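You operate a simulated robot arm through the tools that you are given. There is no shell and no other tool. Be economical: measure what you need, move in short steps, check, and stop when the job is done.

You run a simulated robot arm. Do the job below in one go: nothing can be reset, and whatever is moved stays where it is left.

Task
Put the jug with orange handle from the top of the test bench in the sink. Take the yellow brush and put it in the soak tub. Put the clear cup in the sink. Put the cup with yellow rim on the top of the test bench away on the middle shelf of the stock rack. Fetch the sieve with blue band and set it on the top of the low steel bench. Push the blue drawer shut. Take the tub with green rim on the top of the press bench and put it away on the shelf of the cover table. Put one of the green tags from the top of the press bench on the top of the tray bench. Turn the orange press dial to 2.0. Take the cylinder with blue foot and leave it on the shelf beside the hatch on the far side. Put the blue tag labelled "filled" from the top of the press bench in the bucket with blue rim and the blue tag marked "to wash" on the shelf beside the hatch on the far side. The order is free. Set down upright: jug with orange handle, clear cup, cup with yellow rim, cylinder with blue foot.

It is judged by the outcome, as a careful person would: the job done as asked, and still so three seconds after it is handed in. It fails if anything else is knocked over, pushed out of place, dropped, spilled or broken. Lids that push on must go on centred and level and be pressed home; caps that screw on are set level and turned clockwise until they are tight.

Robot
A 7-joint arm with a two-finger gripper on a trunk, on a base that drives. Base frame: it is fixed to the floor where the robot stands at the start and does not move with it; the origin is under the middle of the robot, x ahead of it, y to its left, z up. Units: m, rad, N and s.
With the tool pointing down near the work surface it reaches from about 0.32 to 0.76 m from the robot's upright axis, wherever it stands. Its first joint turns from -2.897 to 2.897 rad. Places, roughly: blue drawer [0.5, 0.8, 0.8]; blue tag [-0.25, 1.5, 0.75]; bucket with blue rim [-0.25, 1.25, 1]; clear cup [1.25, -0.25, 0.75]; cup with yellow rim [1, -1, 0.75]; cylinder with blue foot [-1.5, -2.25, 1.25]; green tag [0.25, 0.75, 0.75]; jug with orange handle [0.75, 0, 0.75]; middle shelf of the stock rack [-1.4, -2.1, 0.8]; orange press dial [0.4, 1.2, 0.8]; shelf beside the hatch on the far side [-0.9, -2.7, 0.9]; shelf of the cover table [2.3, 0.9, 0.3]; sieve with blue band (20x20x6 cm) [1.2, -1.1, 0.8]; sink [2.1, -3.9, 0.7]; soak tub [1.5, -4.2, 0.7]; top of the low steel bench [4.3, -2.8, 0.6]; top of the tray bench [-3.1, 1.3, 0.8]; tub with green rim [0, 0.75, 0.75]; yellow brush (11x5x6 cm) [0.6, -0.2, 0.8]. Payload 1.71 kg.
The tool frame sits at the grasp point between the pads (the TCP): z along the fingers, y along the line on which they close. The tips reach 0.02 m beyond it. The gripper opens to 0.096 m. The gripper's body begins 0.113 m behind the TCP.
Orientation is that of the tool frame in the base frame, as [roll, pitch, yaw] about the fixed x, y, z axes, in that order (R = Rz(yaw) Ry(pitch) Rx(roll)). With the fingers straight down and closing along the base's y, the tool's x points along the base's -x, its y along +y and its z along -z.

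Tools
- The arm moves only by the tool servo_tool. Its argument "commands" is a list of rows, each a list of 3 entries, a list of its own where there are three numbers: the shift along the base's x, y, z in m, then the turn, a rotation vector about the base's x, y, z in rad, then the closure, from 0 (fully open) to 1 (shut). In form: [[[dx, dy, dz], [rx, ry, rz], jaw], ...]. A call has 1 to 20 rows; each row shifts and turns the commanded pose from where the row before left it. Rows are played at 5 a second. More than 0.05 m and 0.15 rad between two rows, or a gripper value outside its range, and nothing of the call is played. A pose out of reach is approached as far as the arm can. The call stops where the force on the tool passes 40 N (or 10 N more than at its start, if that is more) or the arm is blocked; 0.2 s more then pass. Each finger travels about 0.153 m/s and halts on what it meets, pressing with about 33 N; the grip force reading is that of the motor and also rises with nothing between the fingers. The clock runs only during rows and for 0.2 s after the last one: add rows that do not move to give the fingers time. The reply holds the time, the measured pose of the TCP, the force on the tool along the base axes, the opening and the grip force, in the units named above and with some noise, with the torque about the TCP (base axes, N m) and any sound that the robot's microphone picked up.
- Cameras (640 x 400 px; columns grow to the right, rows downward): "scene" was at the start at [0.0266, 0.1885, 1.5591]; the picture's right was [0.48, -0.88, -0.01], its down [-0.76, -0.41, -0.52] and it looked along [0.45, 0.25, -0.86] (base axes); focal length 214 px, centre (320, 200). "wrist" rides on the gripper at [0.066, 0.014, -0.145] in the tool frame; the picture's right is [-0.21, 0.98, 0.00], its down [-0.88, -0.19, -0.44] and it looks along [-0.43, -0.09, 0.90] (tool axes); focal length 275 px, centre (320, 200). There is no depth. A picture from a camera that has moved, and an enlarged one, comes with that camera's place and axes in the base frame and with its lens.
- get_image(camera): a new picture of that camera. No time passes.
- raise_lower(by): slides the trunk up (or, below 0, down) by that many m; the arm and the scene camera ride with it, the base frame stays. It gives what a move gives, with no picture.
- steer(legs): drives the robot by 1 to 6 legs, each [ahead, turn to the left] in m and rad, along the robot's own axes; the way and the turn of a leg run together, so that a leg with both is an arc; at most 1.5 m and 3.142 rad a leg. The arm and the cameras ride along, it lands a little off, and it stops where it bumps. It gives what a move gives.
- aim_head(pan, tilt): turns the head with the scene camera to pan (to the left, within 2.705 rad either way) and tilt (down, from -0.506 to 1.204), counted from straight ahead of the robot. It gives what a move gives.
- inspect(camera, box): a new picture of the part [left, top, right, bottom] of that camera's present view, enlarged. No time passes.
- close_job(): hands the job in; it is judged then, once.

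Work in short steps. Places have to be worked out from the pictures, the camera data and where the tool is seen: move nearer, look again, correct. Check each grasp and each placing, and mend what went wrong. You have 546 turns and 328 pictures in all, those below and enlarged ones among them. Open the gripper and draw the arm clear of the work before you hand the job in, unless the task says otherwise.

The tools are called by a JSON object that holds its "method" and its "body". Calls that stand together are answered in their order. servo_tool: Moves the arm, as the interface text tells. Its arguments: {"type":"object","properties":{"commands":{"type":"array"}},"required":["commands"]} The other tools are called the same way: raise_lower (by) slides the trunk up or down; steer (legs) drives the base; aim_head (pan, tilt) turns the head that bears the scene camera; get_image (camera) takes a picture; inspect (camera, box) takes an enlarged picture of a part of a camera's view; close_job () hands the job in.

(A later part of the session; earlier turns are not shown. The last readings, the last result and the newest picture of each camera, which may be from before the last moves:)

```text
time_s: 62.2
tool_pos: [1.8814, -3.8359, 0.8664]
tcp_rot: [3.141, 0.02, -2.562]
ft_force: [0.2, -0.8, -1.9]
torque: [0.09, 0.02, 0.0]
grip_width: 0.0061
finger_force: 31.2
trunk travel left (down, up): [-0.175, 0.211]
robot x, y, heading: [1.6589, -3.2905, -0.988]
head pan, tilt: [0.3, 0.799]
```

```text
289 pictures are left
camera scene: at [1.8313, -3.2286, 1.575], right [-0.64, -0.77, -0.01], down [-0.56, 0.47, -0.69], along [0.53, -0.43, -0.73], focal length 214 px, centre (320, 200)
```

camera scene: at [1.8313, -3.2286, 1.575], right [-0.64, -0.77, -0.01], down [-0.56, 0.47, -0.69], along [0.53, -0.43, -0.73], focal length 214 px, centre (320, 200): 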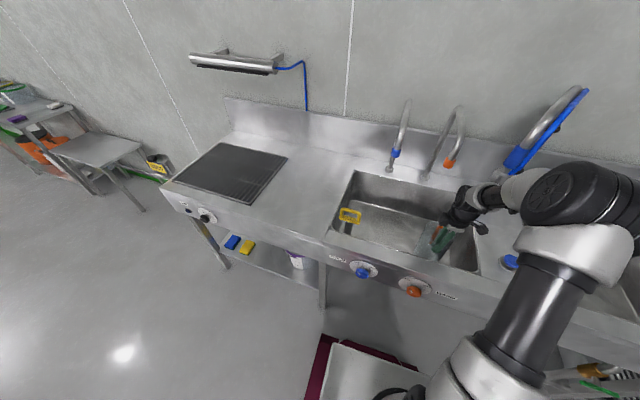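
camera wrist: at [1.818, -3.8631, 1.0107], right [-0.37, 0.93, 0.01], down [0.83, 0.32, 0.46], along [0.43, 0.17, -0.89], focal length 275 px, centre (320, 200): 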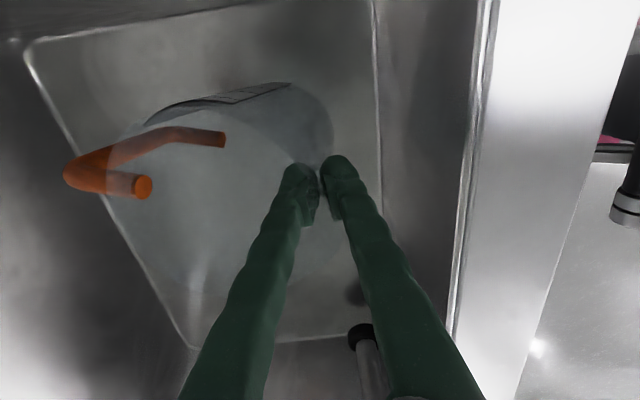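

Still free. I continue in 1 cm steps.

{"method": "servo_tool", "body": {"commands": [[[0, 0, -0.015], [0, 0, 0], 1], [[0, 0, -0.01], [0, 0, 0], 1], [[0, 0, -0.01], [0, 0, 0], 1], [[0, 0, 0], [0, 0, 0], 1]]}}

{"method": "servo_tool", "body": {"commands": [[[0, 0, -0.01], [0, 0, 0], 1], [[0, 0, 0], [0, 0, 0], 1]]}}

{"method": "servo_tool", "body": {"commands": [[[0, 0, -0.01], [0, 0, 0], 1], [[0, 0, 0], [0, 0, 0], 1]]}}

{"method": "get_image", "body": {"camera": "wrist"}}

```text
time_s: 63.2
tool_pos: [1.8813, -3.8341, 0.8327]
tcp_rot: [3.14, 0.02, -2.561]
ft_force: [0.2, -0.7, -1.3]
torque: [0.09, 0.02, -0.08]
grip_width: 0.006
finger_force: 31.0
trunk travel left (down, up): [-0.175, 0.211]
robot x, y, heading: [1.6591, -3.2907, -0.992]
head pan, tilt: [0.3, 0.799]
```

```text
time_s: 63.8
tool_pos: [1.8824, -3.8351, 0.8236]
tcp_rot: [3.139, 0.018, -2.56]
ft_force: [0.0, -0.3, -1.2]
torque: [0.07, 0.02, -0.02]
grip_width: 0.0059
finger_force: 31.4
trunk travel left (down, up): [-0.175, 0.211]
robot x, y, heading: [1.6563, -3.2901, -0.992]
head pan, tilt: [0.3, 0.799]
```

```text
time_s: 64.4
tool_pos: [1.8814, -3.8368, 0.813]
tcp_rot: [3.139, 0.018, -2.561]
ft_force: [-1.0, -0.3, -2.4]
torque: [0.08, 0.02, 0.0]
grip_width: 0.0057
finger_force: 31.4
trunk travel left (down, up): [-0.175, 0.211]
robot x, y, heading: [1.6602, -3.29, -0.993]
head pan, tilt: [0.3, 0.799]
```

```text
288 pictures are left
camera wrist: at [1.8169, -3.8621, 0.9564], right [-0.37, 0.93, 0.01], down [0.83, 0.32, 0.46], along [0.43, 0.17, -0.89], focal length 275 px, centre (320, 200)
```

wrist: 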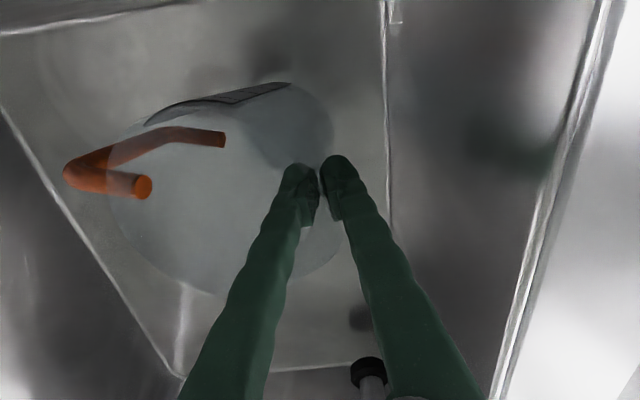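

Floor estimate is ~0.66, contact is near. I continue in 7 mm steps.

{"method": "servo_tool", "body": {"commands": [[[0, 0, -0.007], [0, 0, 0], 1], [[0, 0, 0], [0, 0, 0], 1]]}}

{"method": "servo_tool", "body": {"commands": [[[0, 0, -0.007], [0, 0, 0], 1], [[0, 0, 0], [0, 0, 0], 1]]}}

{"method": "servo_tool", "body": {"commands": [[[0, 0, -0.007], [0, 0, 0], 1], [[0, 0, 0], [0, 0, 0], 1]]}}

{"method": "servo_tool", "body": {"commands": [[[0, 0, -0.007], [0, 0, 0], 1], [[0, 0, 0], [0, 0, 0], 1]]}}

```text
time_s: 65.0
tool_pos: [1.882, -3.8351, 0.8051]
tcp_rot: [3.14, 0.018, -2.56]
ft_force: [-0.3, -0.5, -0.8]
torque: [0.06, 0.0, 0.02]
grip_width: 0.0059
finger_force: 31.0
trunk travel left (down, up): [-0.175, 0.211]
robot x, y, heading: [1.6581, -3.2888, -0.991]
head pan, tilt: [0.3, 0.799]
```

```text
time_s: 65.6
tool_pos: [1.8823, -3.8355, 0.7992]
tcp_rot: [3.14, 0.02, -2.56]
ft_force: [-0.9, 0.1, -0.7]
torque: [0.01, -0.03, -0.03]
grip_width: 0.0061
finger_force: 31.5
trunk travel left (down, up): [-0.175, 0.211]
robot x, y, heading: [1.6539, -3.2956, -0.992]
head pan, tilt: [0.3, 0.799]
```

```text
time_s: 66.2
tool_pos: [1.882, -3.8349, 0.7958]
tcp_rot: [-3.139, 0.019, -2.559]
ft_force: [3.0, 4.7, 25.2]
torque: [-0.08, 0.2, -0.06]
grip_width: 0.0058
finger_force: 31.3
trunk travel left (down, up): [-0.175, 0.211]
robot x, y, heading: [1.6595, -3.2915, -0.992]
head pan, tilt: [0.3, 0.799]
```

```text
time_s: 66.8
tool_pos: [1.8815, -3.8343, 0.7851]
tcp_rot: [-3.141, 0.019, -2.56]
ft_force: [0.8, 2.0, 27.8]
torque: [-0.08, 0.02, -0.01]
grip_width: 0.0061
finger_force: 31.1
trunk travel left (down, up): [-0.175, 0.211]
robot x, y, heading: [1.6559, -3.2913, -0.987]
head pan, tilt: [0.3, 0.799]
```

The jug has touched the floor. I relieve slightly, open partly and rise straight up.

{"method": "servo_tool", "body": {"commands": [[[0, 0, 0.005], [0, 0, 0], 1], [[0, 0, 0], [0, 0, 0], 0.7], [[0, 0, 0], [0, 0, 0], 0.6], [[0, 0, 0], [0, 0, 0], 0.6], [[0, 0, 0.03], [0, 0, 0], 0.6], [[0, 0, 0.04], [0, 0, 0], 0.6], [[0, 0, 0.045], [0, 0, 0], 0.6], [[0, 0, 0.045], [0, 0, 0], 0.6], [[0, 0, 0], [0, 0, 0], 0.6]]}}

{"method": "get_image", "body": {"camera": "wrist"}}

```text
time_s: 68.8
tool_pos: [1.8795, -3.8343, 0.949]
tcp_rot: [3.137, 0.019, -2.562]
ft_force: [-0.5, -0.6, -0.8]
torque: [-0.02, 0.0, 0.02]
grip_width: 0.0385
finger_force: 0.0
trunk travel left (down, up): [-0.175, 0.211]
robot x, y, heading: [1.6579, -3.2941, -0.989]
head pan, tilt: [0.3, 0.799]
```

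```text
287 pictures are left
camera wrist: at [1.8157, -3.8613, 1.0921], right [-0.37, 0.93, 0.01], down [0.83, 0.32, 0.46], along [0.43, 0.17, -0.89], focal length 275 px, centre (320, 200)
```

wrist: 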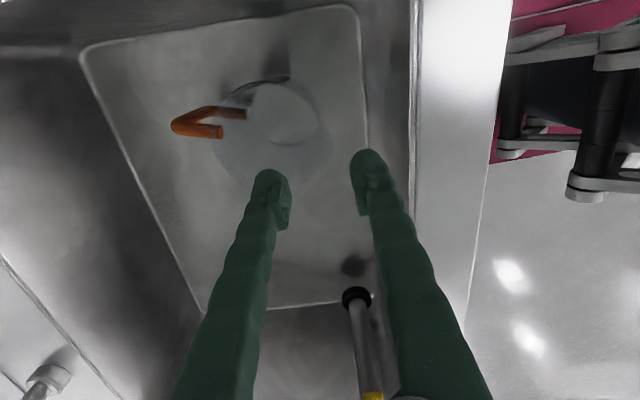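

The jug stands upright in the sink. I rise, pull back towards the robot and undo the 90° turn.

{"method": "servo_tool", "body": {"commands": [[[0, 0, 0.045], [0, 0, 0], 0.6], [[-0.02, 0.038, 0.02], [0, 0, 0], 0.6], [[-0.023, 0.04, 0.0], [0, 0, -0.13], 0.6], [[-0.023, 0.04, 0], [0, 0, -0.143], 0.6], [[-0.023, 0.04, 0.0], [0, 0, -0.143], 0.6], [[-0.02, 0.035, 0.0], [0, 0, -0.143], 0.6], [[0, 0.0, 0.045], [0, 0, -0.143], 0.6], [[0, 0, 0.045], [0, 0, -0.143], 0.6], [[0, 0, 0], [0, 0, -0.143], 0.6], [[0, 0, 0], [0, 0, -0.143], 0.6], [[0, 0, 0], [0, 0, -0.143], 0.6], [[0, 0, 0], [0, 0, -0.143], 0.6], [[0, 0, 0], [0, 0, -0.143], 0.6], [[0, 0, 0], [0, 0, 0], 0]]}}

{"method": "get_image", "body": {"camera": "scene"}}

{"method": "aim_head", "body": {"pan": 2.4, "tilt": 0.3}}

{"method": "get_image", "body": {"camera": "scene"}}

```text
time_s: 71.8
tool_pos: [1.7726, -3.6426, 1.1047]
tcp_rot: [3.14, 0.019, 2.163]
ft_force: [-0.2, 1.1, 0.2]
torque: [-0.02, 0.01, 0.0]
grip_width: 0.0959
finger_force: 0.1
trunk travel left (down, up): [-0.175, 0.211]
robot x, y, heading: [1.6596, -3.2886, -0.991]
head pan, tilt: [0.3, 0.799]
```

```text
286 pictures are left
camera scene: at [1.8312, -3.2284, 1.575], right [-0.64, -0.77, 0.0], down [-0.56, 0.47, -0.69], along [0.53, -0.43, -0.73], focal length 214 px, centre (320, 200)
```

scene: 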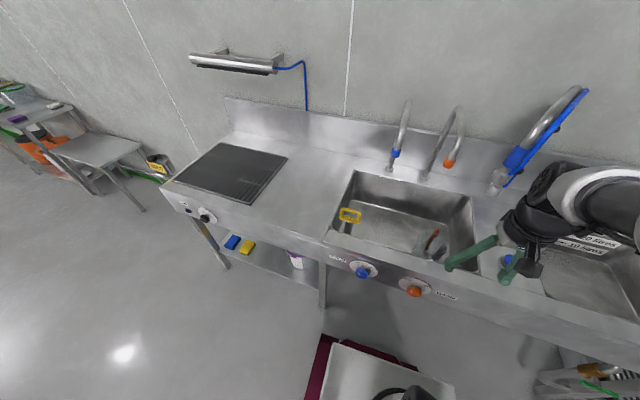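

```text
time_s: 73.8
tool_pos: [1.7728, -3.6425, 1.1054]
tcp_rot: [3.14, 0.019, 2.164]
ft_force: [-0.1, -0.6, 0.1]
torque: [0.01, 0.02, 0.02]
grip_width: 0.096
finger_force: 0.0
trunk travel left (down, up): [-0.175, 0.211]
robot x, y, heading: [1.6546, -3.296, -0.991]
head pan, tilt: [2.4, 0.3]
```

```text
285 pictures are left
camera scene: at [1.7844, -3.0855, 1.6217], right [0.99, -0.16, -0.01], down [-0.06, -0.28, -0.96], along [0.15, 0.95, -0.28], focal length 214 px, centre (320, 200)
```

scene: 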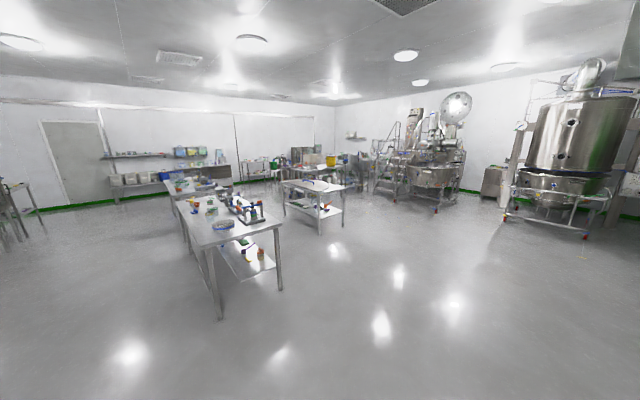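

I drive around the south end of the test bench to its east side for the clear cup.

{"method": "steer", "body": {"legs": [[-0.4, 0], [0, 2.08], [1.5, 0], [0.48, 0], [0, 0.98], [1.38, 0]]}}

{"method": "aim_head", "body": {"pan": 1.3, "tilt": 0.85}}

{"method": "get_image", "body": {"camera": "scene"}}

```text
time_s: 102.5
tool_pos: [1.4938, 0.3644, 1.1038]
tcp_rot: [-3.14, 0.016, -1.027]
ft_force: [0.4, -0.3, 0.5]
torque: [0.0, 0.0, 0.02]
grip_width: 0.096
finger_force: 0.0
trunk travel left (down, up): [-0.175, 0.211]
robot x, y, heading: [1.5961, 0.0091, 2.107]
head pan, tilt: [2.4, 0.3]
```

```text
time_s: 103.8
tool_pos: [1.5019, 0.3495, 1.1092]
tcp_rot: [3.141, 0.034, -1.027]
ft_force: [0.5, 0.4, 0.2]
torque: [-0.01, -0.01, 0.01]
grip_width: 0.0963
finger_force: 0.0
trunk travel left (down, up): [-0.175, 0.211]
robot x, y, heading: [1.5932, 0.0119, 2.103]
head pan, tilt: [1.3, 0.85]
```

```text
284 pictures are left
camera scene: at [1.4011, -0.119, 1.5719], right [-0.26, 0.97, -0.02], down [0.73, 0.19, -0.66], along [-0.63, -0.18, -0.75], focal length 214 px, centre (320, 200)
```

scene: 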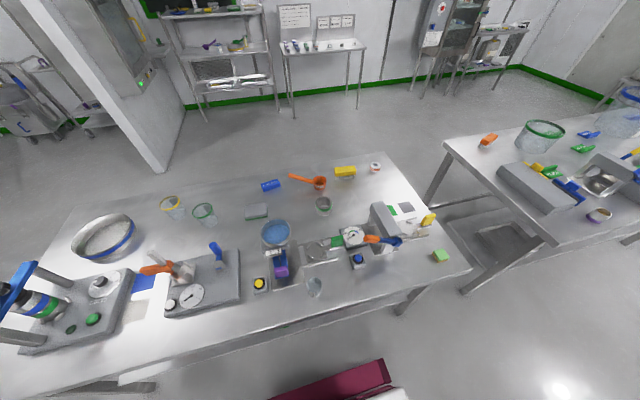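

The clear cup is near the east edge at pixel (313, 288). I enlarge.

{"method": "inspect", "body": {"camera": "scene", "box": [230, 200, 430, 325]}}

```text
3.20 times, centred on (330, 262) of scene
camera zoom: at [1.4011, -0.119, 1.5719], right [-0.26, 0.97, -0.02], down [0.73, 0.19, -0.66], along [-0.63, -0.18, -0.75], focal length 686 px, centre (288, 0)
```

zoom: 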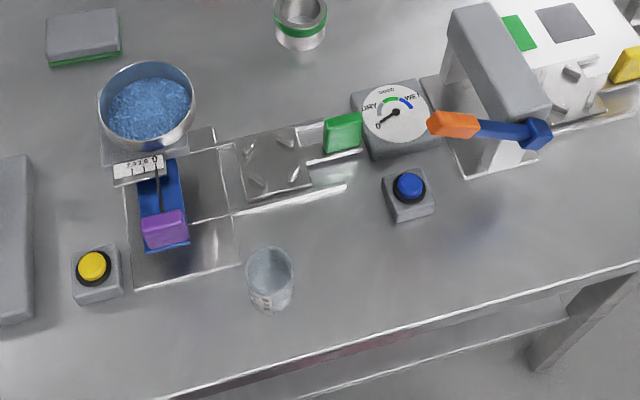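

Cup at about (1.166, -0.212), ~5 cm wide, rim near z 0.865. I swing the arm to the left over it, keeping z 1.11.

{"method": "servo_tool", "body": {"commands": [[[-0.04, 0.009, 0], [0, 0, 0.0843], 0], [[-0.04, 0.009, 0], [0, 0, 0.0843], 0], [[-0.04, 0.009, 0], [0, 0, 0.0843], 0], [[-0.031, -0.031, 0], [0, 0, 0.0843], 0], [[-0.031, -0.031, 0], [0, 0, 0.0843], 0], [[-0.031, -0.031, 0], [0, 0, 0.0843], 0], [[-0.031, -0.031, 0], [0, 0, 0.0843], 0], [[-0.031, -0.031, 0], [0, 0, 0.0843], 0], [[-0.011, -0.042, 0], [0, 0, 0.0843], 0], [[-0.011, -0.042, 0], [0, 0, 0.0843], 0], [[-0.011, -0.042, 0], [0, 0, 0.0843], 0], [[-0.011, -0.042, 0], [0, 0, 0.0843], 0], [[-0.011, -0.042, 0], [0, 0, 0.0843], 0], [[-0.001, -0.045, 0], [0, 0, 0.0843], 0], [[-0.001, -0.045, 0], [0, 0, 0.0843], 0], [[-0.001, -0.045, 0], [0, 0, 0.0843], 0], [[-0.001, -0.045, 0], [0, 0, 0.0843], 0], [[-0.001, -0.045, 0], [0, 0, 0.0843], 0], [[0, 0, 0], [0, 0, 0], 0]]}}

{"method": "get_image", "body": {"camera": "wrist"}}

```text
time_s: 107.8
tool_pos: [1.1698, -0.2121, 1.11]
tcp_rot: [3.14, 0.038, 0.49]
ft_force: [0.0, -0.3, 0.2]
torque: [-0.02, 0.0, 0.02]
grip_width: 0.096
finger_force: 0.0
trunk travel left (down, up): [-0.175, 0.211]
robot x, y, heading: [1.5941, 0.0069, 2.104]
head pan, tilt: [1.3, 0.85]
```

```text
282 pictures are left
camera wrist: at [1.2383, -0.1924, 1.2524], right [0.28, -0.96, 0.01], down [-0.85, -0.24, 0.48], along [-0.45, -0.14, -0.88], focal length 275 px, centre (320, 200)
```

wrist: 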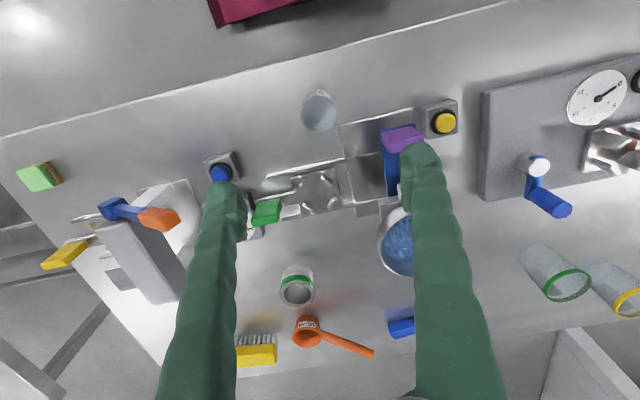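

The wrist view puts the cup at (1.17, -0.215), right under the tool. I level the tool and descend with jaws at ~7 cm.

{"method": "servo_tool", "body": {"commands": [[[0, 0, 0], [0.018, -0.0335, 0], 0.25], [[0, 0, -0.045], [0, 0, 0], 0.25], [[0, 0, -0.045], [0, 0, 0], 0.25], [[0, 0, -0.045], [0, 0, 0], 0.25], [[0, 0, -0.045], [0, 0, 0], 0.25], [[0, 0, 0], [0, 0, 0], 0.25]]}}

{"method": "get_image", "body": {"camera": "wrist"}}

```text
time_s: 109.2
tool_pos: [1.1665, -0.2121, 0.93]
tcp_rot: [3.139, -0.003, 0.49]
ft_force: [-0.7, -0.2, -0.1]
torque: [-0.04, -0.03, 0.0]
grip_width: 0.072
finger_force: 0.1
trunk travel left (down, up): [-0.175, 0.211]
robot x, y, heading: [1.5905, 0.0089, 2.105]
head pan, tilt: [1.3, 0.85]
```

```text
281 pictures are left
camera wrist: at [1.2312, -0.1942, 1.0747], right [0.28, -0.96, 0.0], down [-0.86, -0.25, 0.44], along [-0.42, -0.12, -0.9], focal length 275 px, centre (320, 200)
```

wrist: 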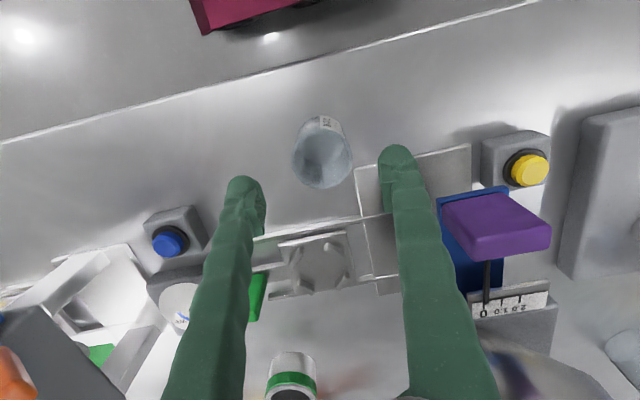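

Aligned. I descend the last 9 cm and close gently on the cup.

{"method": "servo_tool", "body": {"commands": [[[0.001, -0.002, -0.03], [0, 0, 0], 0.25], [[0, 0, -0.03], [0, 0, 0], 0.25], [[0, 0, -0.03], [0, 0, 0], 0.25], [[0, 0, 0], [0, 0, 0], 0.5], [[0, 0, 0], [0, 0, 0], 0.8], [[0, 0, 0], [0, 0, 0], 0.8]]}}

{"method": "get_image", "body": {"camera": "wrist"}}

```text
time_s: 110.6
tool_pos: [1.1709, -0.216, 0.8399]
tcp_rot: [3.14, -0.002, 0.49]
ft_force: [-0.2, -0.7, -0.6]
torque: [0.03, -0.01, 0.0]
grip_width: 0.0534
finger_force: 32.5
trunk travel left (down, up): [-0.175, 0.211]
robot x, y, heading: [1.59, 0.0074, 2.1]
head pan, tilt: [1.3, 0.85]
```

```text
280 pictures are left
camera wrist: at [1.2351, -0.1984, 0.9848], right [0.28, -0.96, 0.0], down [-0.86, -0.25, 0.44], along [-0.42, -0.12, -0.9], focal length 275 px, centre (320, 200)
```

wrist: 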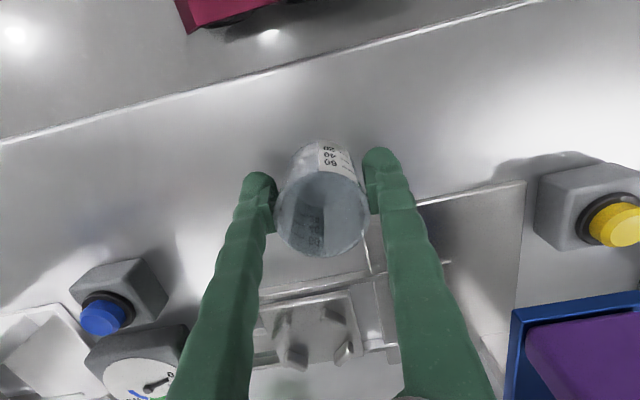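

Cup is held. I lift it to z≈1.14 and swing the arm back to the robot's front.

{"method": "servo_tool", "body": {"commands": [[[0, 0, 0.04], [0, 0, 0], 0.8], [[0, 0, 0.05], [0, 0, 0], 0.8], [[0, 0, 0.05], [0, 0, 0], 0.8], [[0, 0, 0.05], [0, 0, 0], 0.8], [[0, 0, 0.05], [0, 0, 0], 0.8], [[0, 0, 0.05], [0, 0, 0], 0.8], [[0, 0, 0], [0, 0, 0], 0.8]]}}

{"method": "servo_tool", "body": {"commands": [[[0.001, 0.045, 0], [0, 0, -0.0843], 0.8], [[0.001, 0.045, 0], [0, 0, -0.0843], 0.8], [[0.001, 0.045, 0], [0, 0, -0.0843], 0.8], [[0.001, 0.045, 0], [0, 0, -0.0843], 0.8], [[0.001, 0.045, 0], [0, 0, -0.0843], 0.8], [[0.011, 0.042, 0], [0, 0, -0.0843], 0.8], [[0.011, 0.042, 0], [0, 0, -0.0843], 0.8], [[0.011, 0.042, 0], [0, 0, -0.0843], 0.8], [[0.011, 0.042, 0], [0, 0, -0.0843], 0.8], [[0.011, 0.042, 0], [0, 0, -0.0843], 0.8], [[0.031, 0.031, 0], [0, 0, -0.0843], 0.8], [[0.031, 0.031, 0], [0, 0, -0.0843], 0.8], [[0.031, 0.031, 0], [0, 0, -0.0843], 0.8], [[0.031, 0.031, 0], [0, 0, -0.0843], 0.8], [[0.031, 0.031, 0], [0, 0, -0.0843], 0.8], [[0.04, 0.0, 0], [0, 0, -0.0843], 0.8], [[0.04, 0.0, 0], [0, 0, -0.0843], 0.8], [[0.03, 0.0, 0], [0, 0, -0.0843], 0.8], [[0, 0, 0], [0, 0, 0], 0.8]]}}

{"method": "get_image", "body": {"camera": "wrist"}}

```text
time_s: 112.2
tool_pos: [1.171, -0.2149, 1.1285]
tcp_rot: [3.141, -0.004, 0.491]
ft_force: [0.1, 0.1, -1.0]
torque: [0.05, 0.01, -0.01]
grip_width: 0.0534
finger_force: 32.8
trunk travel left (down, up): [-0.175, 0.211]
robot x, y, heading: [1.5914, 0.0053, 2.106]
head pan, tilt: [1.3, 0.85]
```

```text
time_s: 116.2
tool_pos: [1.4953, 0.3753, 1.1284]
tcp_rot: [3.141, -0.005, -1.029]
ft_force: [-0.4, -0.2, -1.3]
torque: [0.0, 0.0, -0.01]
grip_width: 0.0535
finger_force: 33.0
trunk travel left (down, up): [-0.175, 0.211]
robot x, y, heading: [1.5955, 0.0088, 2.108]
head pan, tilt: [1.3, 0.85]
```

```text
279 pictures are left
camera wrist: at [1.5171, 0.3117, 1.2741], right [-0.94, -0.33, 0.0], down [-0.3, 0.85, 0.44], along [-0.14, 0.42, -0.9], focal length 275 px, centre (320, 200)
```

wrist: 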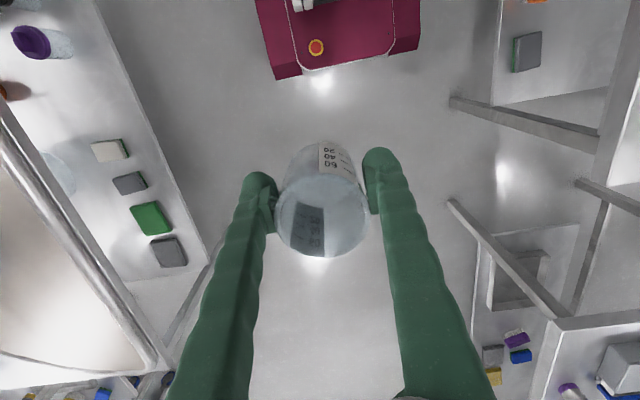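

Cup held securely. I drive back the way I came to the sink.

{"method": "steer", "body": {"legs": [[-1.4, 0], [0, -0.995], [-1.5, 0], [-0.47, 0], [0, -2.1], [0.2, 0]]}}

{"method": "aim_head", "body": {"pan": 0.3, "tilt": 0.8}}

{"method": "get_image", "body": {"camera": "scene"}}

```text
time_s: 144.1
tool_pos: [1.7038, -3.5061, 1.1329]
tcp_rot: [-3.141, 0.002, 2.212]
ft_force: [0.1, -0.6, -0.7]
torque: [0.01, -0.02, 0.01]
grip_width: 0.0535
finger_force: 32.6
trunk travel left (down, up): [-0.175, 0.211]
robot x, y, heading: [1.5776, -3.1547, -0.936]
head pan, tilt: [1.3, 0.85]
```

```text
time_s: 145.3
tool_pos: [1.6994, -3.4989, 1.1336]
tcp_rot: [-3.141, 0.007, 2.213]
ft_force: [-0.2, -0.3, -1.0]
torque: [-0.01, 0.0, 0.01]
grip_width: 0.0534
finger_force: 33.2
trunk travel left (down, up): [-0.175, 0.211]
robot x, y, heading: [1.5713, -3.1527, -0.935]
head pan, tilt: [0.3, 0.799]
```

```text
278 pictures are left
camera scene: at [1.7432, -3.0828, 1.575], right [-0.59, -0.8, 0.0], down [-0.58, 0.43, -0.69], along [0.55, -0.4, -0.73], focal length 214 px, centre (320, 200)
```

scene: 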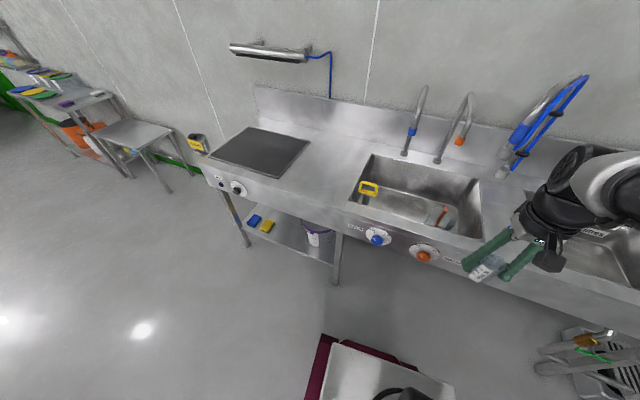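

I move 12 cm closer, lower to z≈1.0, and bring the cup over the free part of the sink.

{"method": "steer", "body": {"legs": [[0.12, 0]]}}

{"method": "servo_tool", "body": {"commands": [[[0, 0, -0.045], [0, 0, 0], 0.8], [[0, 0, -0.045], [0, 0, 0], 0.8], [[0, 0, -0.04], [0, 0, 0], 0.8], [[0.0384, -0.0291, 0], [0, 0, 0], 0.8], [[0.0384, -0.0291, 0], [0, 0, 0], 0.8], [[0.0384, -0.0291, 0], [0, 0, 0], 0.8], [[0.0384, -0.0291, 0], [0, 0, 0], 0.8], [[0.0384, -0.0291, 0], [0, 0, 0], 0.8], [[0, 0, 0], [0, 0, 0], 0.8]]}}

{"method": "get_image", "body": {"camera": "wrist"}}

{"method": "get_image", "body": {"camera": "scene"}}

```text
time_s: 146.6
tool_pos: [1.7636, -3.5884, 1.1367]
tcp_rot: [-3.141, 0.017, 2.211]
ft_force: [1.1, -0.6, -1.0]
torque: [0.12, 0.11, -0.02]
grip_width: 0.0533
finger_force: 32.8
trunk travel left (down, up): [-0.175, 0.211]
robot x, y, heading: [1.6437, -3.2545, -0.938]
head pan, tilt: [0.3, 0.799]
```

```text
time_s: 148.6
tool_pos: [1.9666, -3.7507, 1.0013]
tcp_rot: [-3.141, 0.002, 2.215]
ft_force: [-0.9, 1.0, -0.9]
torque: [-0.09, -0.09, -0.02]
grip_width: 0.0487
finger_force: 32.9
trunk travel left (down, up): [-0.175, 0.211]
robot x, y, heading: [1.6492, -3.2498, -0.933]
head pan, tilt: [0.3, 0.799]
```

```text
277 pictures are left
camera wrist: at [1.9388, -3.6906, 1.1461], right [0.91, 0.42, 0.0], down [0.38, -0.81, 0.45], along [0.19, -0.4, -0.9], focal length 275 px, centre (320, 200)
```

wrist: 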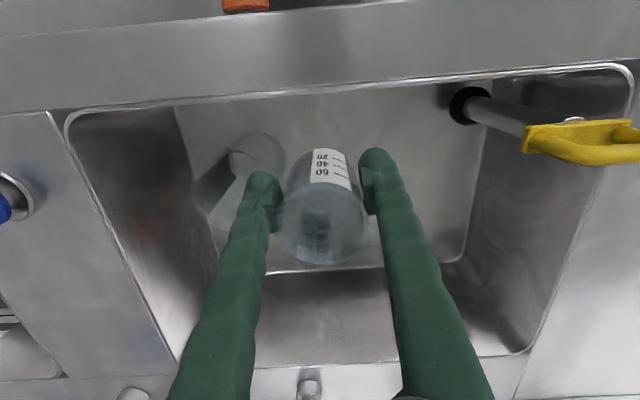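

```text
276 pictures are left
camera scene: at [1.8126, -3.177, 1.5751], right [-0.59, -0.8, 0.0], down [-0.58, 0.43, -0.69], along [0.56, -0.41, -0.73], focal length 214 px, centre (320, 200)
```

scene: 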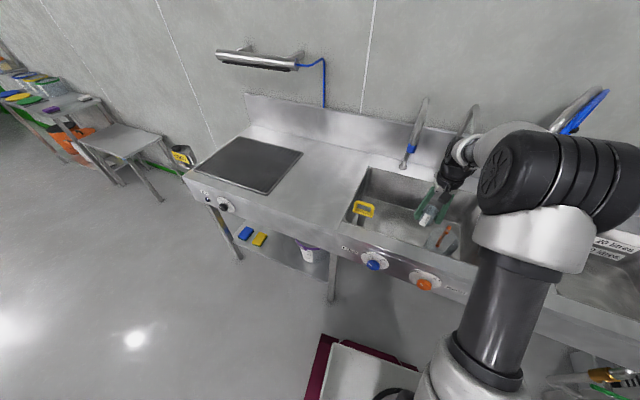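

Directly below is the near edge of the sink floor, so I shift ~8 cm inward and 5 cm left, then look again.

{"method": "servo_tool", "body": {"commands": [[[0.041, -0.021, 0], [0, 0, 0], 0.8], [[0.041, -0.021, -0.0], [0, 0, 0], 0.8], [[0, 0, -0.045], [0, 0, 0], 0.8], [[0, 0, -0.045], [0, 0, 0], 0.8], [[0, 0, 0], [0, 0, 0], 0.8]]}}

{"method": "get_image", "body": {"camera": "wrist"}}

{"method": "inspect", "body": {"camera": "scene", "box": [340, 90, 560, 290]}}

```text
time_s: 149.8
tool_pos: [2.0516, -3.7937, 0.9091]
tcp_rot: [3.141, -0.001, 2.212]
ft_force: [-0.3, 0.8, -1.3]
torque: [-0.01, -0.01, -0.01]
grip_width: 0.0487
finger_force: 32.7
trunk travel left (down, up): [-0.175, 0.211]
robot x, y, heading: [1.6443, -3.2552, -0.935]
head pan, tilt: [0.3, 0.799]
```

```text
275 pictures are left
camera wrist: at [2.0233, -3.734, 1.0547], right [0.91, 0.42, 0.0], down [0.38, -0.81, 0.44], along [0.19, -0.4, -0.9], focal length 275 px, centre (320, 200)
```

wrist: 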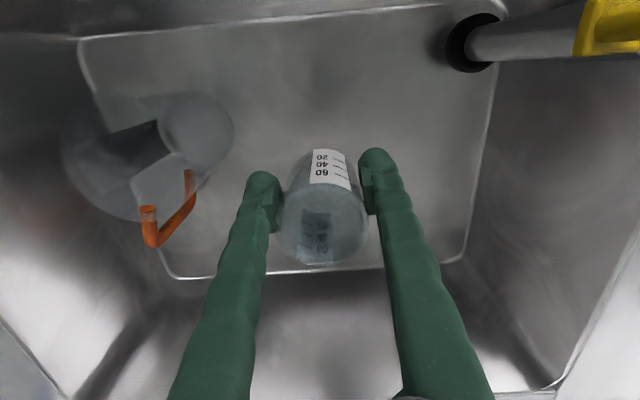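

```text
2.00 times, centred on (450, 190) of scene
camera zoom: at [1.8148, -3.1801, 1.575], right [-0.59, -0.8, 0.0], down [-0.58, 0.43, -0.69], along [0.55, -0.4, -0.73], focal length 429 px, centre (60, 220)
```

zoom: 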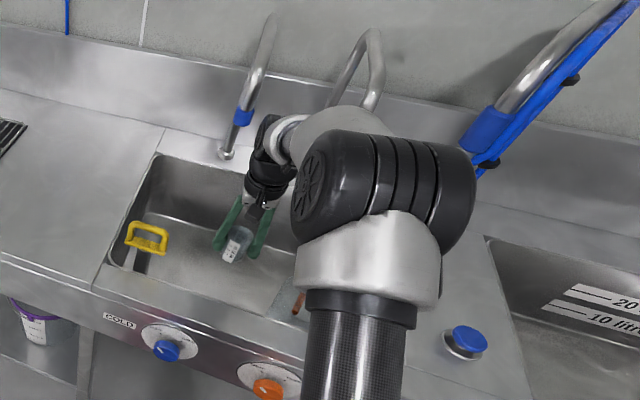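

Free floor below. I lower to 0.73, then in small steps to contact.

{"method": "servo_tool", "body": {"commands": [[[0, 0, -0.045], [0, 0, 0], 0.8], [[0, 0, -0.045], [0, 0, 0], 0.8], [[0, 0, -0.045], [0, 0, 0], 0.8], [[0, 0, -0.04], [0, 0, 0], 0.8], [[0, 0, 0], [0, 0, 0], 0.8]]}}

{"method": "servo_tool", "body": {"commands": [[[0, 0, -0.01], [0, 0, 0], 0.8], [[0, 0, 0], [0, 0, 0], 0.8]]}}

{"method": "servo_tool", "body": {"commands": [[[0, 0, -0.008], [0, 0, 0], 0.8], [[0, 0, 0], [0, 0, 0], 0.8]]}}

```text
time_s: 151.0
tool_pos: [2.0514, -3.7948, 0.7338]
tcp_rot: [-3.141, -0.002, 2.212]
ft_force: [-0.1, -0.5, -0.7]
torque: [0.01, 0.0, 0.03]
grip_width: 0.0484
finger_force: 32.9
trunk travel left (down, up): [-0.175, 0.211]
robot x, y, heading: [1.646, -3.2504, -0.935]
head pan, tilt: [0.3, 0.799]
```

```text
time_s: 151.6
tool_pos: [2.0506, -3.7953, 0.7238]
tcp_rot: [3.141, -0.003, 2.21]
ft_force: [-0.9, -0.6, -1.0]
torque: [0.04, -0.03, 0.0]
grip_width: 0.0483
finger_force: 33.1
trunk travel left (down, up): [-0.175, 0.211]
robot x, y, heading: [1.6431, -3.2512, -0.94]
head pan, tilt: [0.3, 0.799]
```

```text
time_s: 152.2
tool_pos: [2.0505, -3.7933, 0.7166]
tcp_rot: [-3.142, -0.003, 2.212]
ft_force: [0.3, 0.1, 0.3]
torque: [0.02, 0.02, 0.02]
grip_width: 0.0483
finger_force: 33.0
trunk travel left (down, up): [-0.175, 0.211]
robot x, y, heading: [1.6493, -3.249, -0.936]
head pan, tilt: [0.3, 0.799]
```

{"method": "servo_tool", "body": {"commands": [[[0, 0, -0.007], [0, 0, 0], 0.8], [[0, 0, 0], [0, 0, 0], 0.8]]}}

{"method": "get_image", "body": {"camera": "wrist"}}

```text
time_s: 152.8
tool_pos: [2.0501, -3.7951, 0.7095]
tcp_rot: [3.14, -0.001, 2.213]
ft_force: [-0.4, 0.1, -1.1]
torque: [-0.02, 0.01, 0.0]
grip_width: 0.0481
finger_force: 33.2
trunk travel left (down, up): [-0.175, 0.211]
robot x, y, heading: [1.6485, -3.252, -0.936]
head pan, tilt: [0.3, 0.799]
```

```text
273 pictures are left
camera wrist: at [2.0231, -3.7337, 0.8545], right [0.91, 0.42, 0.0], down [0.38, -0.81, 0.44], along [0.19, -0.4, -0.9], focal length 275 px, centre (320, 200)
```

wrist: 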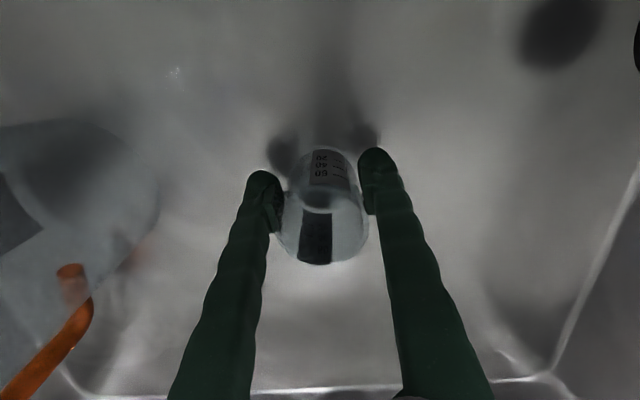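

Near the floor now; I keep stepping down until the force shows contact.

{"method": "servo_tool", "body": {"commands": [[[0, 0, -0.006], [0, 0, 0], 0.8], [[0, 0, 0], [0, 0, 0], 0.8]]}}

{"method": "servo_tool", "body": {"commands": [[[0, 0, -0.006], [0, 0, 0], 0.8], [[0, 0, 0], [0, 0, 0], 0.8]]}}

{"method": "servo_tool", "body": {"commands": [[[0, 0, -0.006], [0, 0, 0], 0.8], [[0, 0, 0], [0, 0, 0], 0.8]]}}

```text
time_s: 153.4
tool_pos: [2.051, -3.7929, 0.7055]
tcp_rot: [3.139, 0.002, 2.214]
ft_force: [0.6, 4.2, 16.2]
torque: [-0.18, 0.17, -0.11]
grip_width: 0.0482
finger_force: 32.8
trunk travel left (down, up): [-0.175, 0.211]
robot x, y, heading: [1.6472, -3.25, -0.931]
head pan, tilt: [0.3, 0.799]
```

```text
time_s: 154.0
tool_pos: [2.0513, -3.7923, 0.7015]
tcp_rot: [3.14, 0.005, 2.215]
ft_force: [0.8, 3.4, 34.3]
torque: [-0.35, -0.26, -0.24]
grip_width: 0.0472
finger_force: 32.8
trunk travel left (down, up): [-0.175, 0.211]
robot x, y, heading: [1.6459, -3.2554, -0.934]
head pan, tilt: [0.3, 0.799]
```

```text
time_s: 154.6
tool_pos: [2.0502, -3.793, 0.694]
tcp_rot: [3.141, 0.004, 2.214]
ft_force: [-2.6, 4.8, 35.4]
torque: [-0.25, -0.24, -0.14]
grip_width: 0.0469
finger_force: 33.0
trunk travel left (down, up): [-0.175, 0.211]
robot x, y, heading: [1.6472, -3.2522, -0.939]
head pan, tilt: [0.3, 0.799]
```

Contact. I relieve, open moderately (about 8 cm) and rise straight up.

{"method": "servo_tool", "body": {"commands": [[[0, 0, 0.007], [0, 0, 0], 0.8], [[0, 0, 0], [0, 0, 0], 0.4], [[0, 0, 0], [0, 0, 0], 0.2], [[0, 0, 0], [0, 0, 0], 0.2], [[0, 0, 0.03], [0, 0, 0], 0.2], [[0, 0, 0.045], [0, 0, 0], 0.2], [[0, 0, 0.045], [0, 0, 0], 0.2], [[0, 0, 0.045], [0, 0, 0], 0.2], [[0, 0, 0], [0, 0, 0], 0.2]]}}

{"method": "get_image", "body": {"camera": "wrist"}}

```text
time_s: 156.6
tool_pos: [2.0516, -3.7948, 0.8637]
tcp_rot: [3.141, -0.001, 2.213]
ft_force: [-0.2, -0.4, -0.3]
torque: [-0.01, 0.04, 0.02]
grip_width: 0.0769
finger_force: 0.1
trunk travel left (down, up): [-0.175, 0.211]
robot x, y, heading: [1.6469, -3.2512, -0.932]
head pan, tilt: [0.3, 0.799]
```

```text
272 pictures are left
camera wrist: at [2.0226, -3.7344, 1.0085], right [0.91, 0.42, 0.0], down [0.38, -0.81, 0.44], along [0.19, -0.4, -0.9], focal length 275 px, centre (320, 200)
```

wrist: 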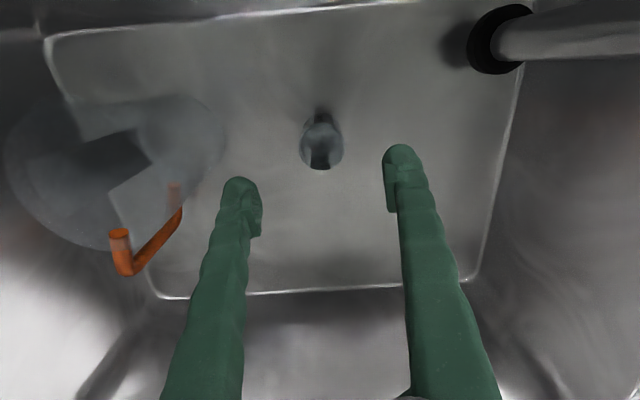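

The cup stands upright. I retract the arm, then reverse up the corridor to fetch the brush.

{"method": "servo_tool", "body": {"commands": [[[0, 0, 0.045], [0, 0, 0], 0.2], [[0, 0, 0.045], [0, 0, 0], 0.2], [[-0.025, 0.04, 0.0], [0, 0, 0], 0], [[-0.025, 0.04, 0], [0, 0, 0], 0], [[-0.03, 0.035, 0], [0, 0, 0], 0], [[-0.04, 0.025, 0], [0, 0, 0], 0], [[-0.04, 0.02, 0.02], [0, 0, 0], 0], [[-0.04, 0.02, 0.03], [0, 0, 0], 0], [[-0.03, 0.01, 0.04], [0, 0, 0], 0], [[0, 0, 0.04], [0, 0, 0], 0], [[0, 0, 0.0], [0, 0, 0], 0]]}}

{"method": "steer", "body": {"legs": [[-0.3, 0], [0, -0.127], [-1.4, 0], [-1.4, 0]]}}

{"method": "aim_head", "body": {"pan": 1.2, "tilt": 0.9}}

{"method": "get_image", "body": {"camera": "scene"}}

```text
refused: row 8 steps farther than a row can; nothing moved
```

```text
time_s: 157.9
tool_pos: [1.9873, -3.7086, 0.8823]
tcp_rot: [-3.141, 0.093, 2.195]
ft_force: [54.8, -66.6, -69.0]
torque: [-3.19, 1.35, -3.76]
grip_width: 0.0708
finger_force: 0.0
trunk travel left (down, up): [-0.175, 0.211]
robot x, y, heading: [1.5841, -3.1601, -0.938]
head pan, tilt: [0.3, 0.799]
stopped in leg 1: the force on the tool passed its limit at 79 N (the readings are from after the stop); the commanded pose is now the measured one
```

```text
time_s: 159.1
tool_pos: [1.9868, -3.7098, 0.8814]
tcp_rot: [-3.141, 0.095, 2.2]
ft_force: [56.4, -69.0, -69.4]
torque: [-3.13, 1.3, -3.9]
grip_width: 0.0703
finger_force: 0.1
trunk travel left (down, up): [-0.175, 0.211]
robot x, y, heading: [1.5812, -3.1634, -0.934]
head pan, tilt: [1.201, 0.901]
```

```text
271 pictures are left
camera scene: at [1.7686, -3.0374, 1.5678], right [0.26, -0.96, -0.03], down [-0.77, -0.19, -0.61], along [0.59, 0.18, -0.79], focal length 214 px, centre (320, 200)
```

scene: 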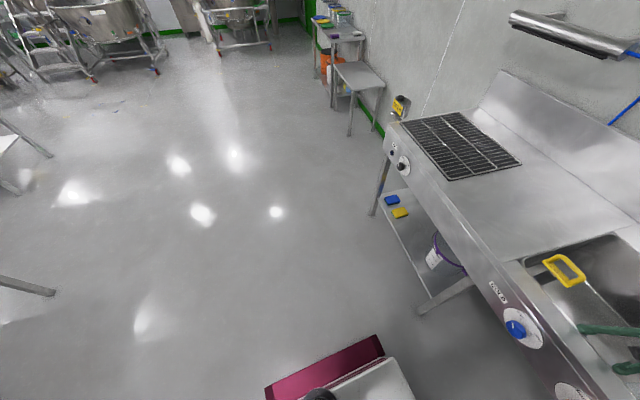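

My batch wrongly drove with the arm still in the sink; the fingers press on the near basin wall. I relieve by moving the tool back inward, slowly.

{"method": "servo_tool", "body": {"commands": [[[0.008, -0.013, 0.0], [0, 0, 0], 0.2], [[0.008, -0.013, 0], [0, 0, 0], 0.2], [[0, 0, 0], [0, 0, 0], 0.2]]}}

{"method": "get_image", "body": {"camera": "wrist"}}

```text
time_s: 159.9
tool_pos: [1.9917, -3.7223, 0.8905]
tcp_rot: [-3.142, 0.077, 2.204]
ft_force: [0.2, 0.2, 0.5]
torque: [0.0, -0.04, 0.0]
grip_width: 0.0769
finger_force: 0.1
trunk travel left (down, up): [-0.175, 0.211]
robot x, y, heading: [1.5812, -3.1626, -0.935]
head pan, tilt: [1.201, 0.901]
```

```text
270 pictures are left
camera wrist: at [1.9568, -3.6528, 1.03], right [0.91, 0.41, 0.02], down [0.35, -0.79, 0.51], along [0.22, -0.46, -0.86], focal length 275 px, centre (320, 200)
```

wrist: 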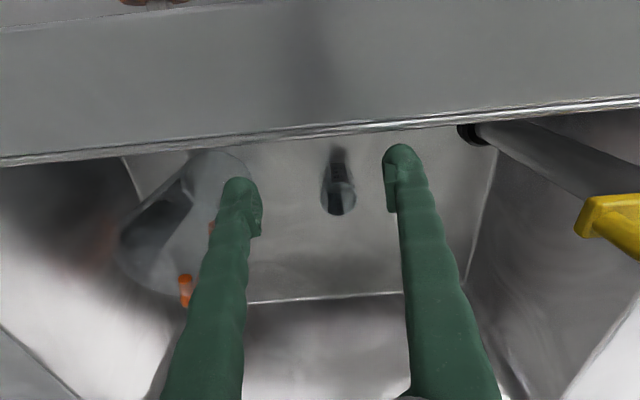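

Free now; jug and cup still stand. I raise straight up and level the tool.

{"method": "servo_tool", "body": {"commands": [[[0, 0, 0.045], [0, 0, 0], 0.2], [[0, 0, 0.045], [0, 0, 0], 0.2], [[0, 0, 0.045], [0, 0, 0], 0.2], [[0, 0, 0.045], [0, 0, 0], 0.2], [[-0.02, 0.04, 0], [0.062, 0.045, 0], 0.0], [[-0.03, 0.035, 0], [0, 0, 0], 0], [[-0.04, 0.025, 0], [0, 0, 0], 0], [[-0.045, 0.02, 0], [0, 0, 0], 0], [[-0.04, 0.02, 0.02], [0, 0, 0], 0], [[-0.03, 0.01, 0.035], [0, 0, 0], 0], [[0, 0, 0.04], [0, 0, 0], 0], [[0, 0, 0.0], [0, 0, 0], 0]]}}

{"method": "get_image", "body": {"camera": "wrist"}}

```text
time_s: 162.5
tool_pos: [1.7881, -3.5704, 1.1667]
tcp_rot: [3.14, 0.002, 2.204]
ft_force: [-0.3, -0.9, 0.3]
torque: [-0.02, 0.01, 0.01]
grip_width: 0.0962
finger_force: 0.0
trunk travel left (down, up): [-0.175, 0.211]
robot x, y, heading: [1.583, -3.1669, -0.934]
head pan, tilt: [1.201, 0.901]
```

```text
269 pictures are left
camera wrist: at [1.7593, -3.5109, 1.3107], right [0.91, 0.41, 0.0], down [0.37, -0.82, 0.45], along [0.18, -0.41, -0.9], focal length 275 px, centre (320, 200)
```

wrist: 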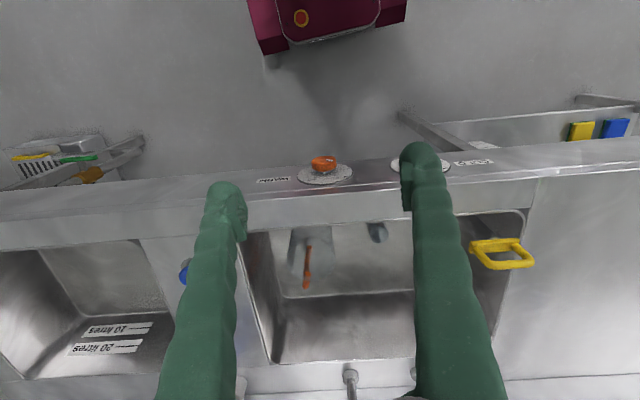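

All clear. I reverse up the corridor beside the test bench.

{"method": "steer", "body": {"legs": [[-0.2, 0], [0, -0.11], [-1.45, 0], [-1.4, 0]]}}

{"method": "aim_head", "body": {"pan": 1.2, "tilt": 0.85}}

{"method": "get_image", "body": {"camera": "scene"}}

```text
time_s: 179.0
tool_pos: [0.1703, -1.0157, 1.1662]
tcp_rot: [3.139, 0.003, 2.125]
ft_force: [-0.7, 0.0, -0.4]
torque: [-0.02, 0.01, -0.01]
grip_width: 0.0959
finger_force: 0.1
trunk travel left (down, up): [-0.175, 0.211]
robot x, y, heading: [-0.0085, -0.5931, -1.018]
head pan, tilt: [1.201, 0.901]
```

```text
time_s: 179.6
tool_pos: [0.1608, -1.0006, 1.172]
tcp_rot: [3.139, 0.018, 2.124]
ft_force: [0.1, 0.1, -0.9]
torque: [-0.08, -0.05, -0.01]
grip_width: 0.0957
finger_force: 0.0
trunk travel left (down, up): [-0.175, 0.211]
robot x, y, heading: [-0.0054, -0.5904, -1.011]
head pan, tilt: [1.201, 0.85]
```

```text
268 pictures are left
camera scene: at [0.1846, -0.4661, 1.5717], right [0.18, -0.98, -0.01], down [-0.74, -0.13, -0.66], along [0.64, 0.13, -0.76], focal length 214 px, centre (320, 200)
```

scene: 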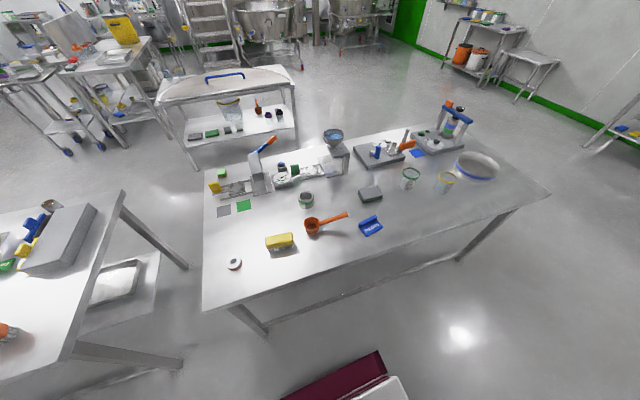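

The brush is at about (0.575, -0.222). I enlarge to read its orientation.

{"method": "inspect", "body": {"camera": "scene", "box": [200, 170, 400, 290]}}

```text
3.20 times, centred on (300, 230) of scene
camera zoom: at [0.1846, -0.4661, 1.5717], right [0.18, -0.98, -0.01], down [-0.74, -0.13, -0.66], along [0.64, 0.13, -0.76], focal length 686 px, centre (384, 104)
```

zoom: 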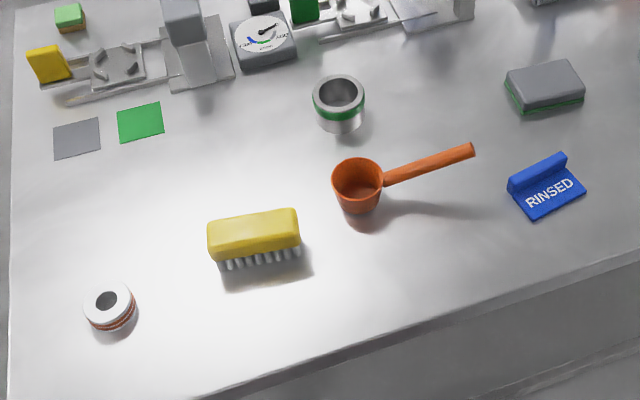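

Brush centre (0.578, -0.221), long axis about -68°. I swing the arm over it, turning so the fingers close across its width.

{"method": "servo_tool", "body": {"commands": [[[0.032, 0.0264, 0], [0, 0, 0.1414], 0], [[0.032, 0.0264, 0], [0, 0, 0.1414], 0], [[0.032, 0.0264, 0], [0, 0, 0.1414], 0], [[0.032, 0.0264, 0], [0, 0, 0.1414], 0], [[0.032, 0.0264, 0], [0, 0, 0.1414], 0], [[0.032, 0.0264, 0], [0, 0, 0.1414], 0], [[0.032, 0.0264, 0], [0, 0, 0.1414], 0], [[0.0125, 0.0442, 0], [0, 0, 0.1414], 0], [[0.0125, 0.0442, 0], [0, 0, 0.1414], 0], [[0.0125, 0.0442, 0], [0, 0, 0.1414], 0], [[0.0125, 0.0442, 0], [0, 0, 0.1414], 0], [[0.0125, 0.0442, 0], [0, 0, 0.1414], 0], [[0.0125, 0.0442, 0], [0, 0, 0.1414], 0], [[0, 0, 0], [0, 0, 0], 0]]}}

{"method": "servo_tool", "body": {"commands": [[[0.0148, 0.0411, 0], [0, 0, 0.1414], 0], [[0.0148, 0.0411, 0], [0, 0, 0.1414], 0], [[0.0148, 0.0411, 0], [0, 0, 0.1414], 0], [[0.0148, 0.0411, 0], [0, 0, 0.1414], 0], [[0.0148, 0.0411, 0], [0, 0, 0.1414], 0], [[0.0148, 0.0411, 0], [0, 0, 0.1414], 0], [[0.0148, 0.0411, 0], [0, 0, 0.1414], 0], [[0.0148, 0.0411, 0], [0, 0, 0.1414], 0], [[0, 0, 0], [0, 0, 0], 0]]}}

{"method": "get_image", "body": {"camera": "wrist"}}

```text
time_s: 182.6
tool_pos: [0.4579, -0.5505, 1.1722]
tcp_rot: [3.138, 0.019, -2.321]
ft_force: [-0.6, -0.4, -0.3]
torque: [0.02, 0.01, -0.05]
grip_width: 0.0961
finger_force: 0.1
trunk travel left (down, up): [-0.175, 0.211]
robot x, y, heading: [-0.0049, -0.5895, -1.016]
head pan, tilt: [1.201, 0.85]
```

```text
time_s: 184.6
tool_pos: [0.5542, -0.2394, 1.1742]
tcp_rot: [3.138, 0.016, -1.19]
ft_force: [1.5, 0.0, -0.4]
torque: [-0.02, 0.09, 0.0]
grip_width: 0.0961
finger_force: 0.0
out of reach, approached as far as the arm can: row 8
trunk travel left (down, up): [-0.175, 0.211]
robot x, y, heading: [-0.0056, -0.5921, -1.011]
head pan, tilt: [1.201, 0.85]
```

```text
266 pictures are left
camera wrist: at [0.5674, -0.308, 1.3176], right [-0.98, -0.17, 0.01], down [-0.15, 0.88, 0.46], along [-0.09, 0.45, -0.89], focal length 275 px, centre (320, 200)
```

wrist: 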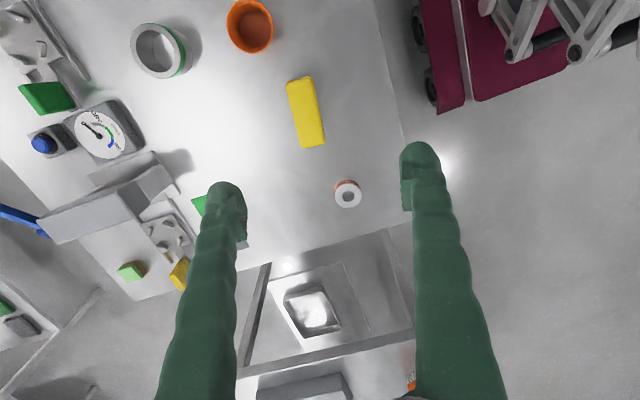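

The brush confirmed at (0.572, -0.224). I descend to just above and check.

{"method": "servo_tool", "body": {"commands": [[[0.0, 0.0, -0.045], [0, 0, 0], 0], [[0.005, 0.005, -0.045], [0, 0, 0], 0], [[0.005, 0.005, -0.045], [0, 0, 0], 0], [[0.005, 0.005, -0.045], [0, 0, 0], 0], [[0.003, 0.0, -0.045], [0, 0, 0], 0], [[0, 0, 0], [0, 0, 0], 0]]}}

{"method": "get_image", "body": {"camera": "wrist"}}

```text
time_s: 186.0
tool_pos: [0.5745, -0.2259, 0.9499]
tcp_rot: [3.141, 0.019, -1.189]
ft_force: [-0.6, -0.2, -0.2]
torque: [-0.05, 0.01, -0.01]
grip_width: 0.0961
finger_force: 0.0
trunk travel left (down, up): [-0.175, 0.211]
robot x, y, heading: [-0.0075, -0.5947, -1.009]
head pan, tilt: [1.201, 0.85]
```

```text
265 pictures are left
camera wrist: at [0.5858, -0.2955, 1.093], right [-0.99, -0.17, 0.0], down [-0.15, 0.87, 0.46], along [-0.08, 0.45, -0.89], focal length 275 px, centre (320, 200)
```

wrist: 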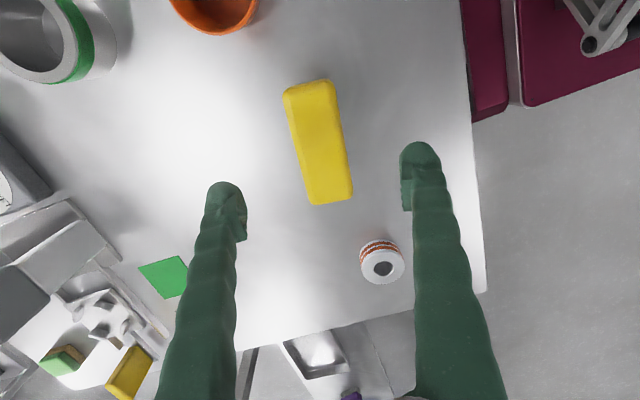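

Aligned. I descend and grip the block.

{"method": "servo_tool", "body": {"commands": [[[0, 0.001, -0.045], [0, 0, 0], 0], [[0, 0, -0.045], [0, 0, 0], 0], [[0, 0, -0.04], [0, 0, 0], 0], [[0, 0, 0], [0, 0, 0], 0.4], [[0, 0, 0], [0, 0, 0], 0.8], [[0, 0, 0], [0, 0, 0], 0.8], [[0, 0, 0.03], [0, 0, 0], 0.8], [[0, 0, 0.045], [0, 0, 0], 0.8], [[0, 0, 0], [0, 0, 0], 0.8]]}}

{"method": "get_image", "body": {"camera": "wrist"}}

```text
time_s: 188.0
tool_pos: [0.5729, -0.2271, 0.8947]
tcp_rot: [3.14, 0.021, -1.19]
ft_force: [0.0, 0.4, -0.8]
torque: [0.02, -0.01, 0.0]
grip_width: 0.0467
finger_force: 33.2
trunk travel left (down, up): [-0.175, 0.211]
robot x, y, heading: [-0.0065, -0.5935, -1.014]
head pan, tilt: [1.201, 0.85]
```

```text
264 pictures are left
camera wrist: at [0.5855, -0.2967, 1.0385], right [-0.99, -0.17, 0.01], down [-0.15, 0.87, 0.46], along [-0.08, 0.45, -0.89], focal length 275 px, centre (320, 200)
```

wrist: 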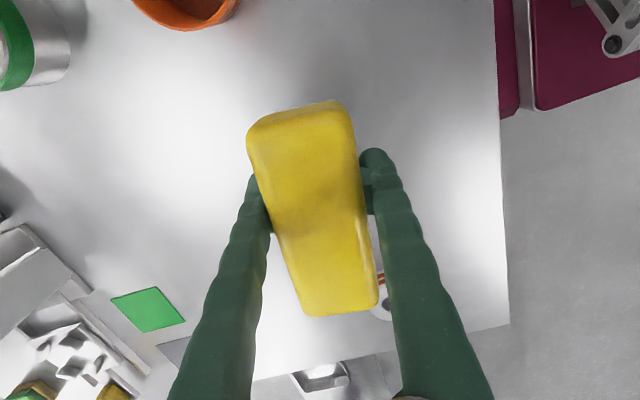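

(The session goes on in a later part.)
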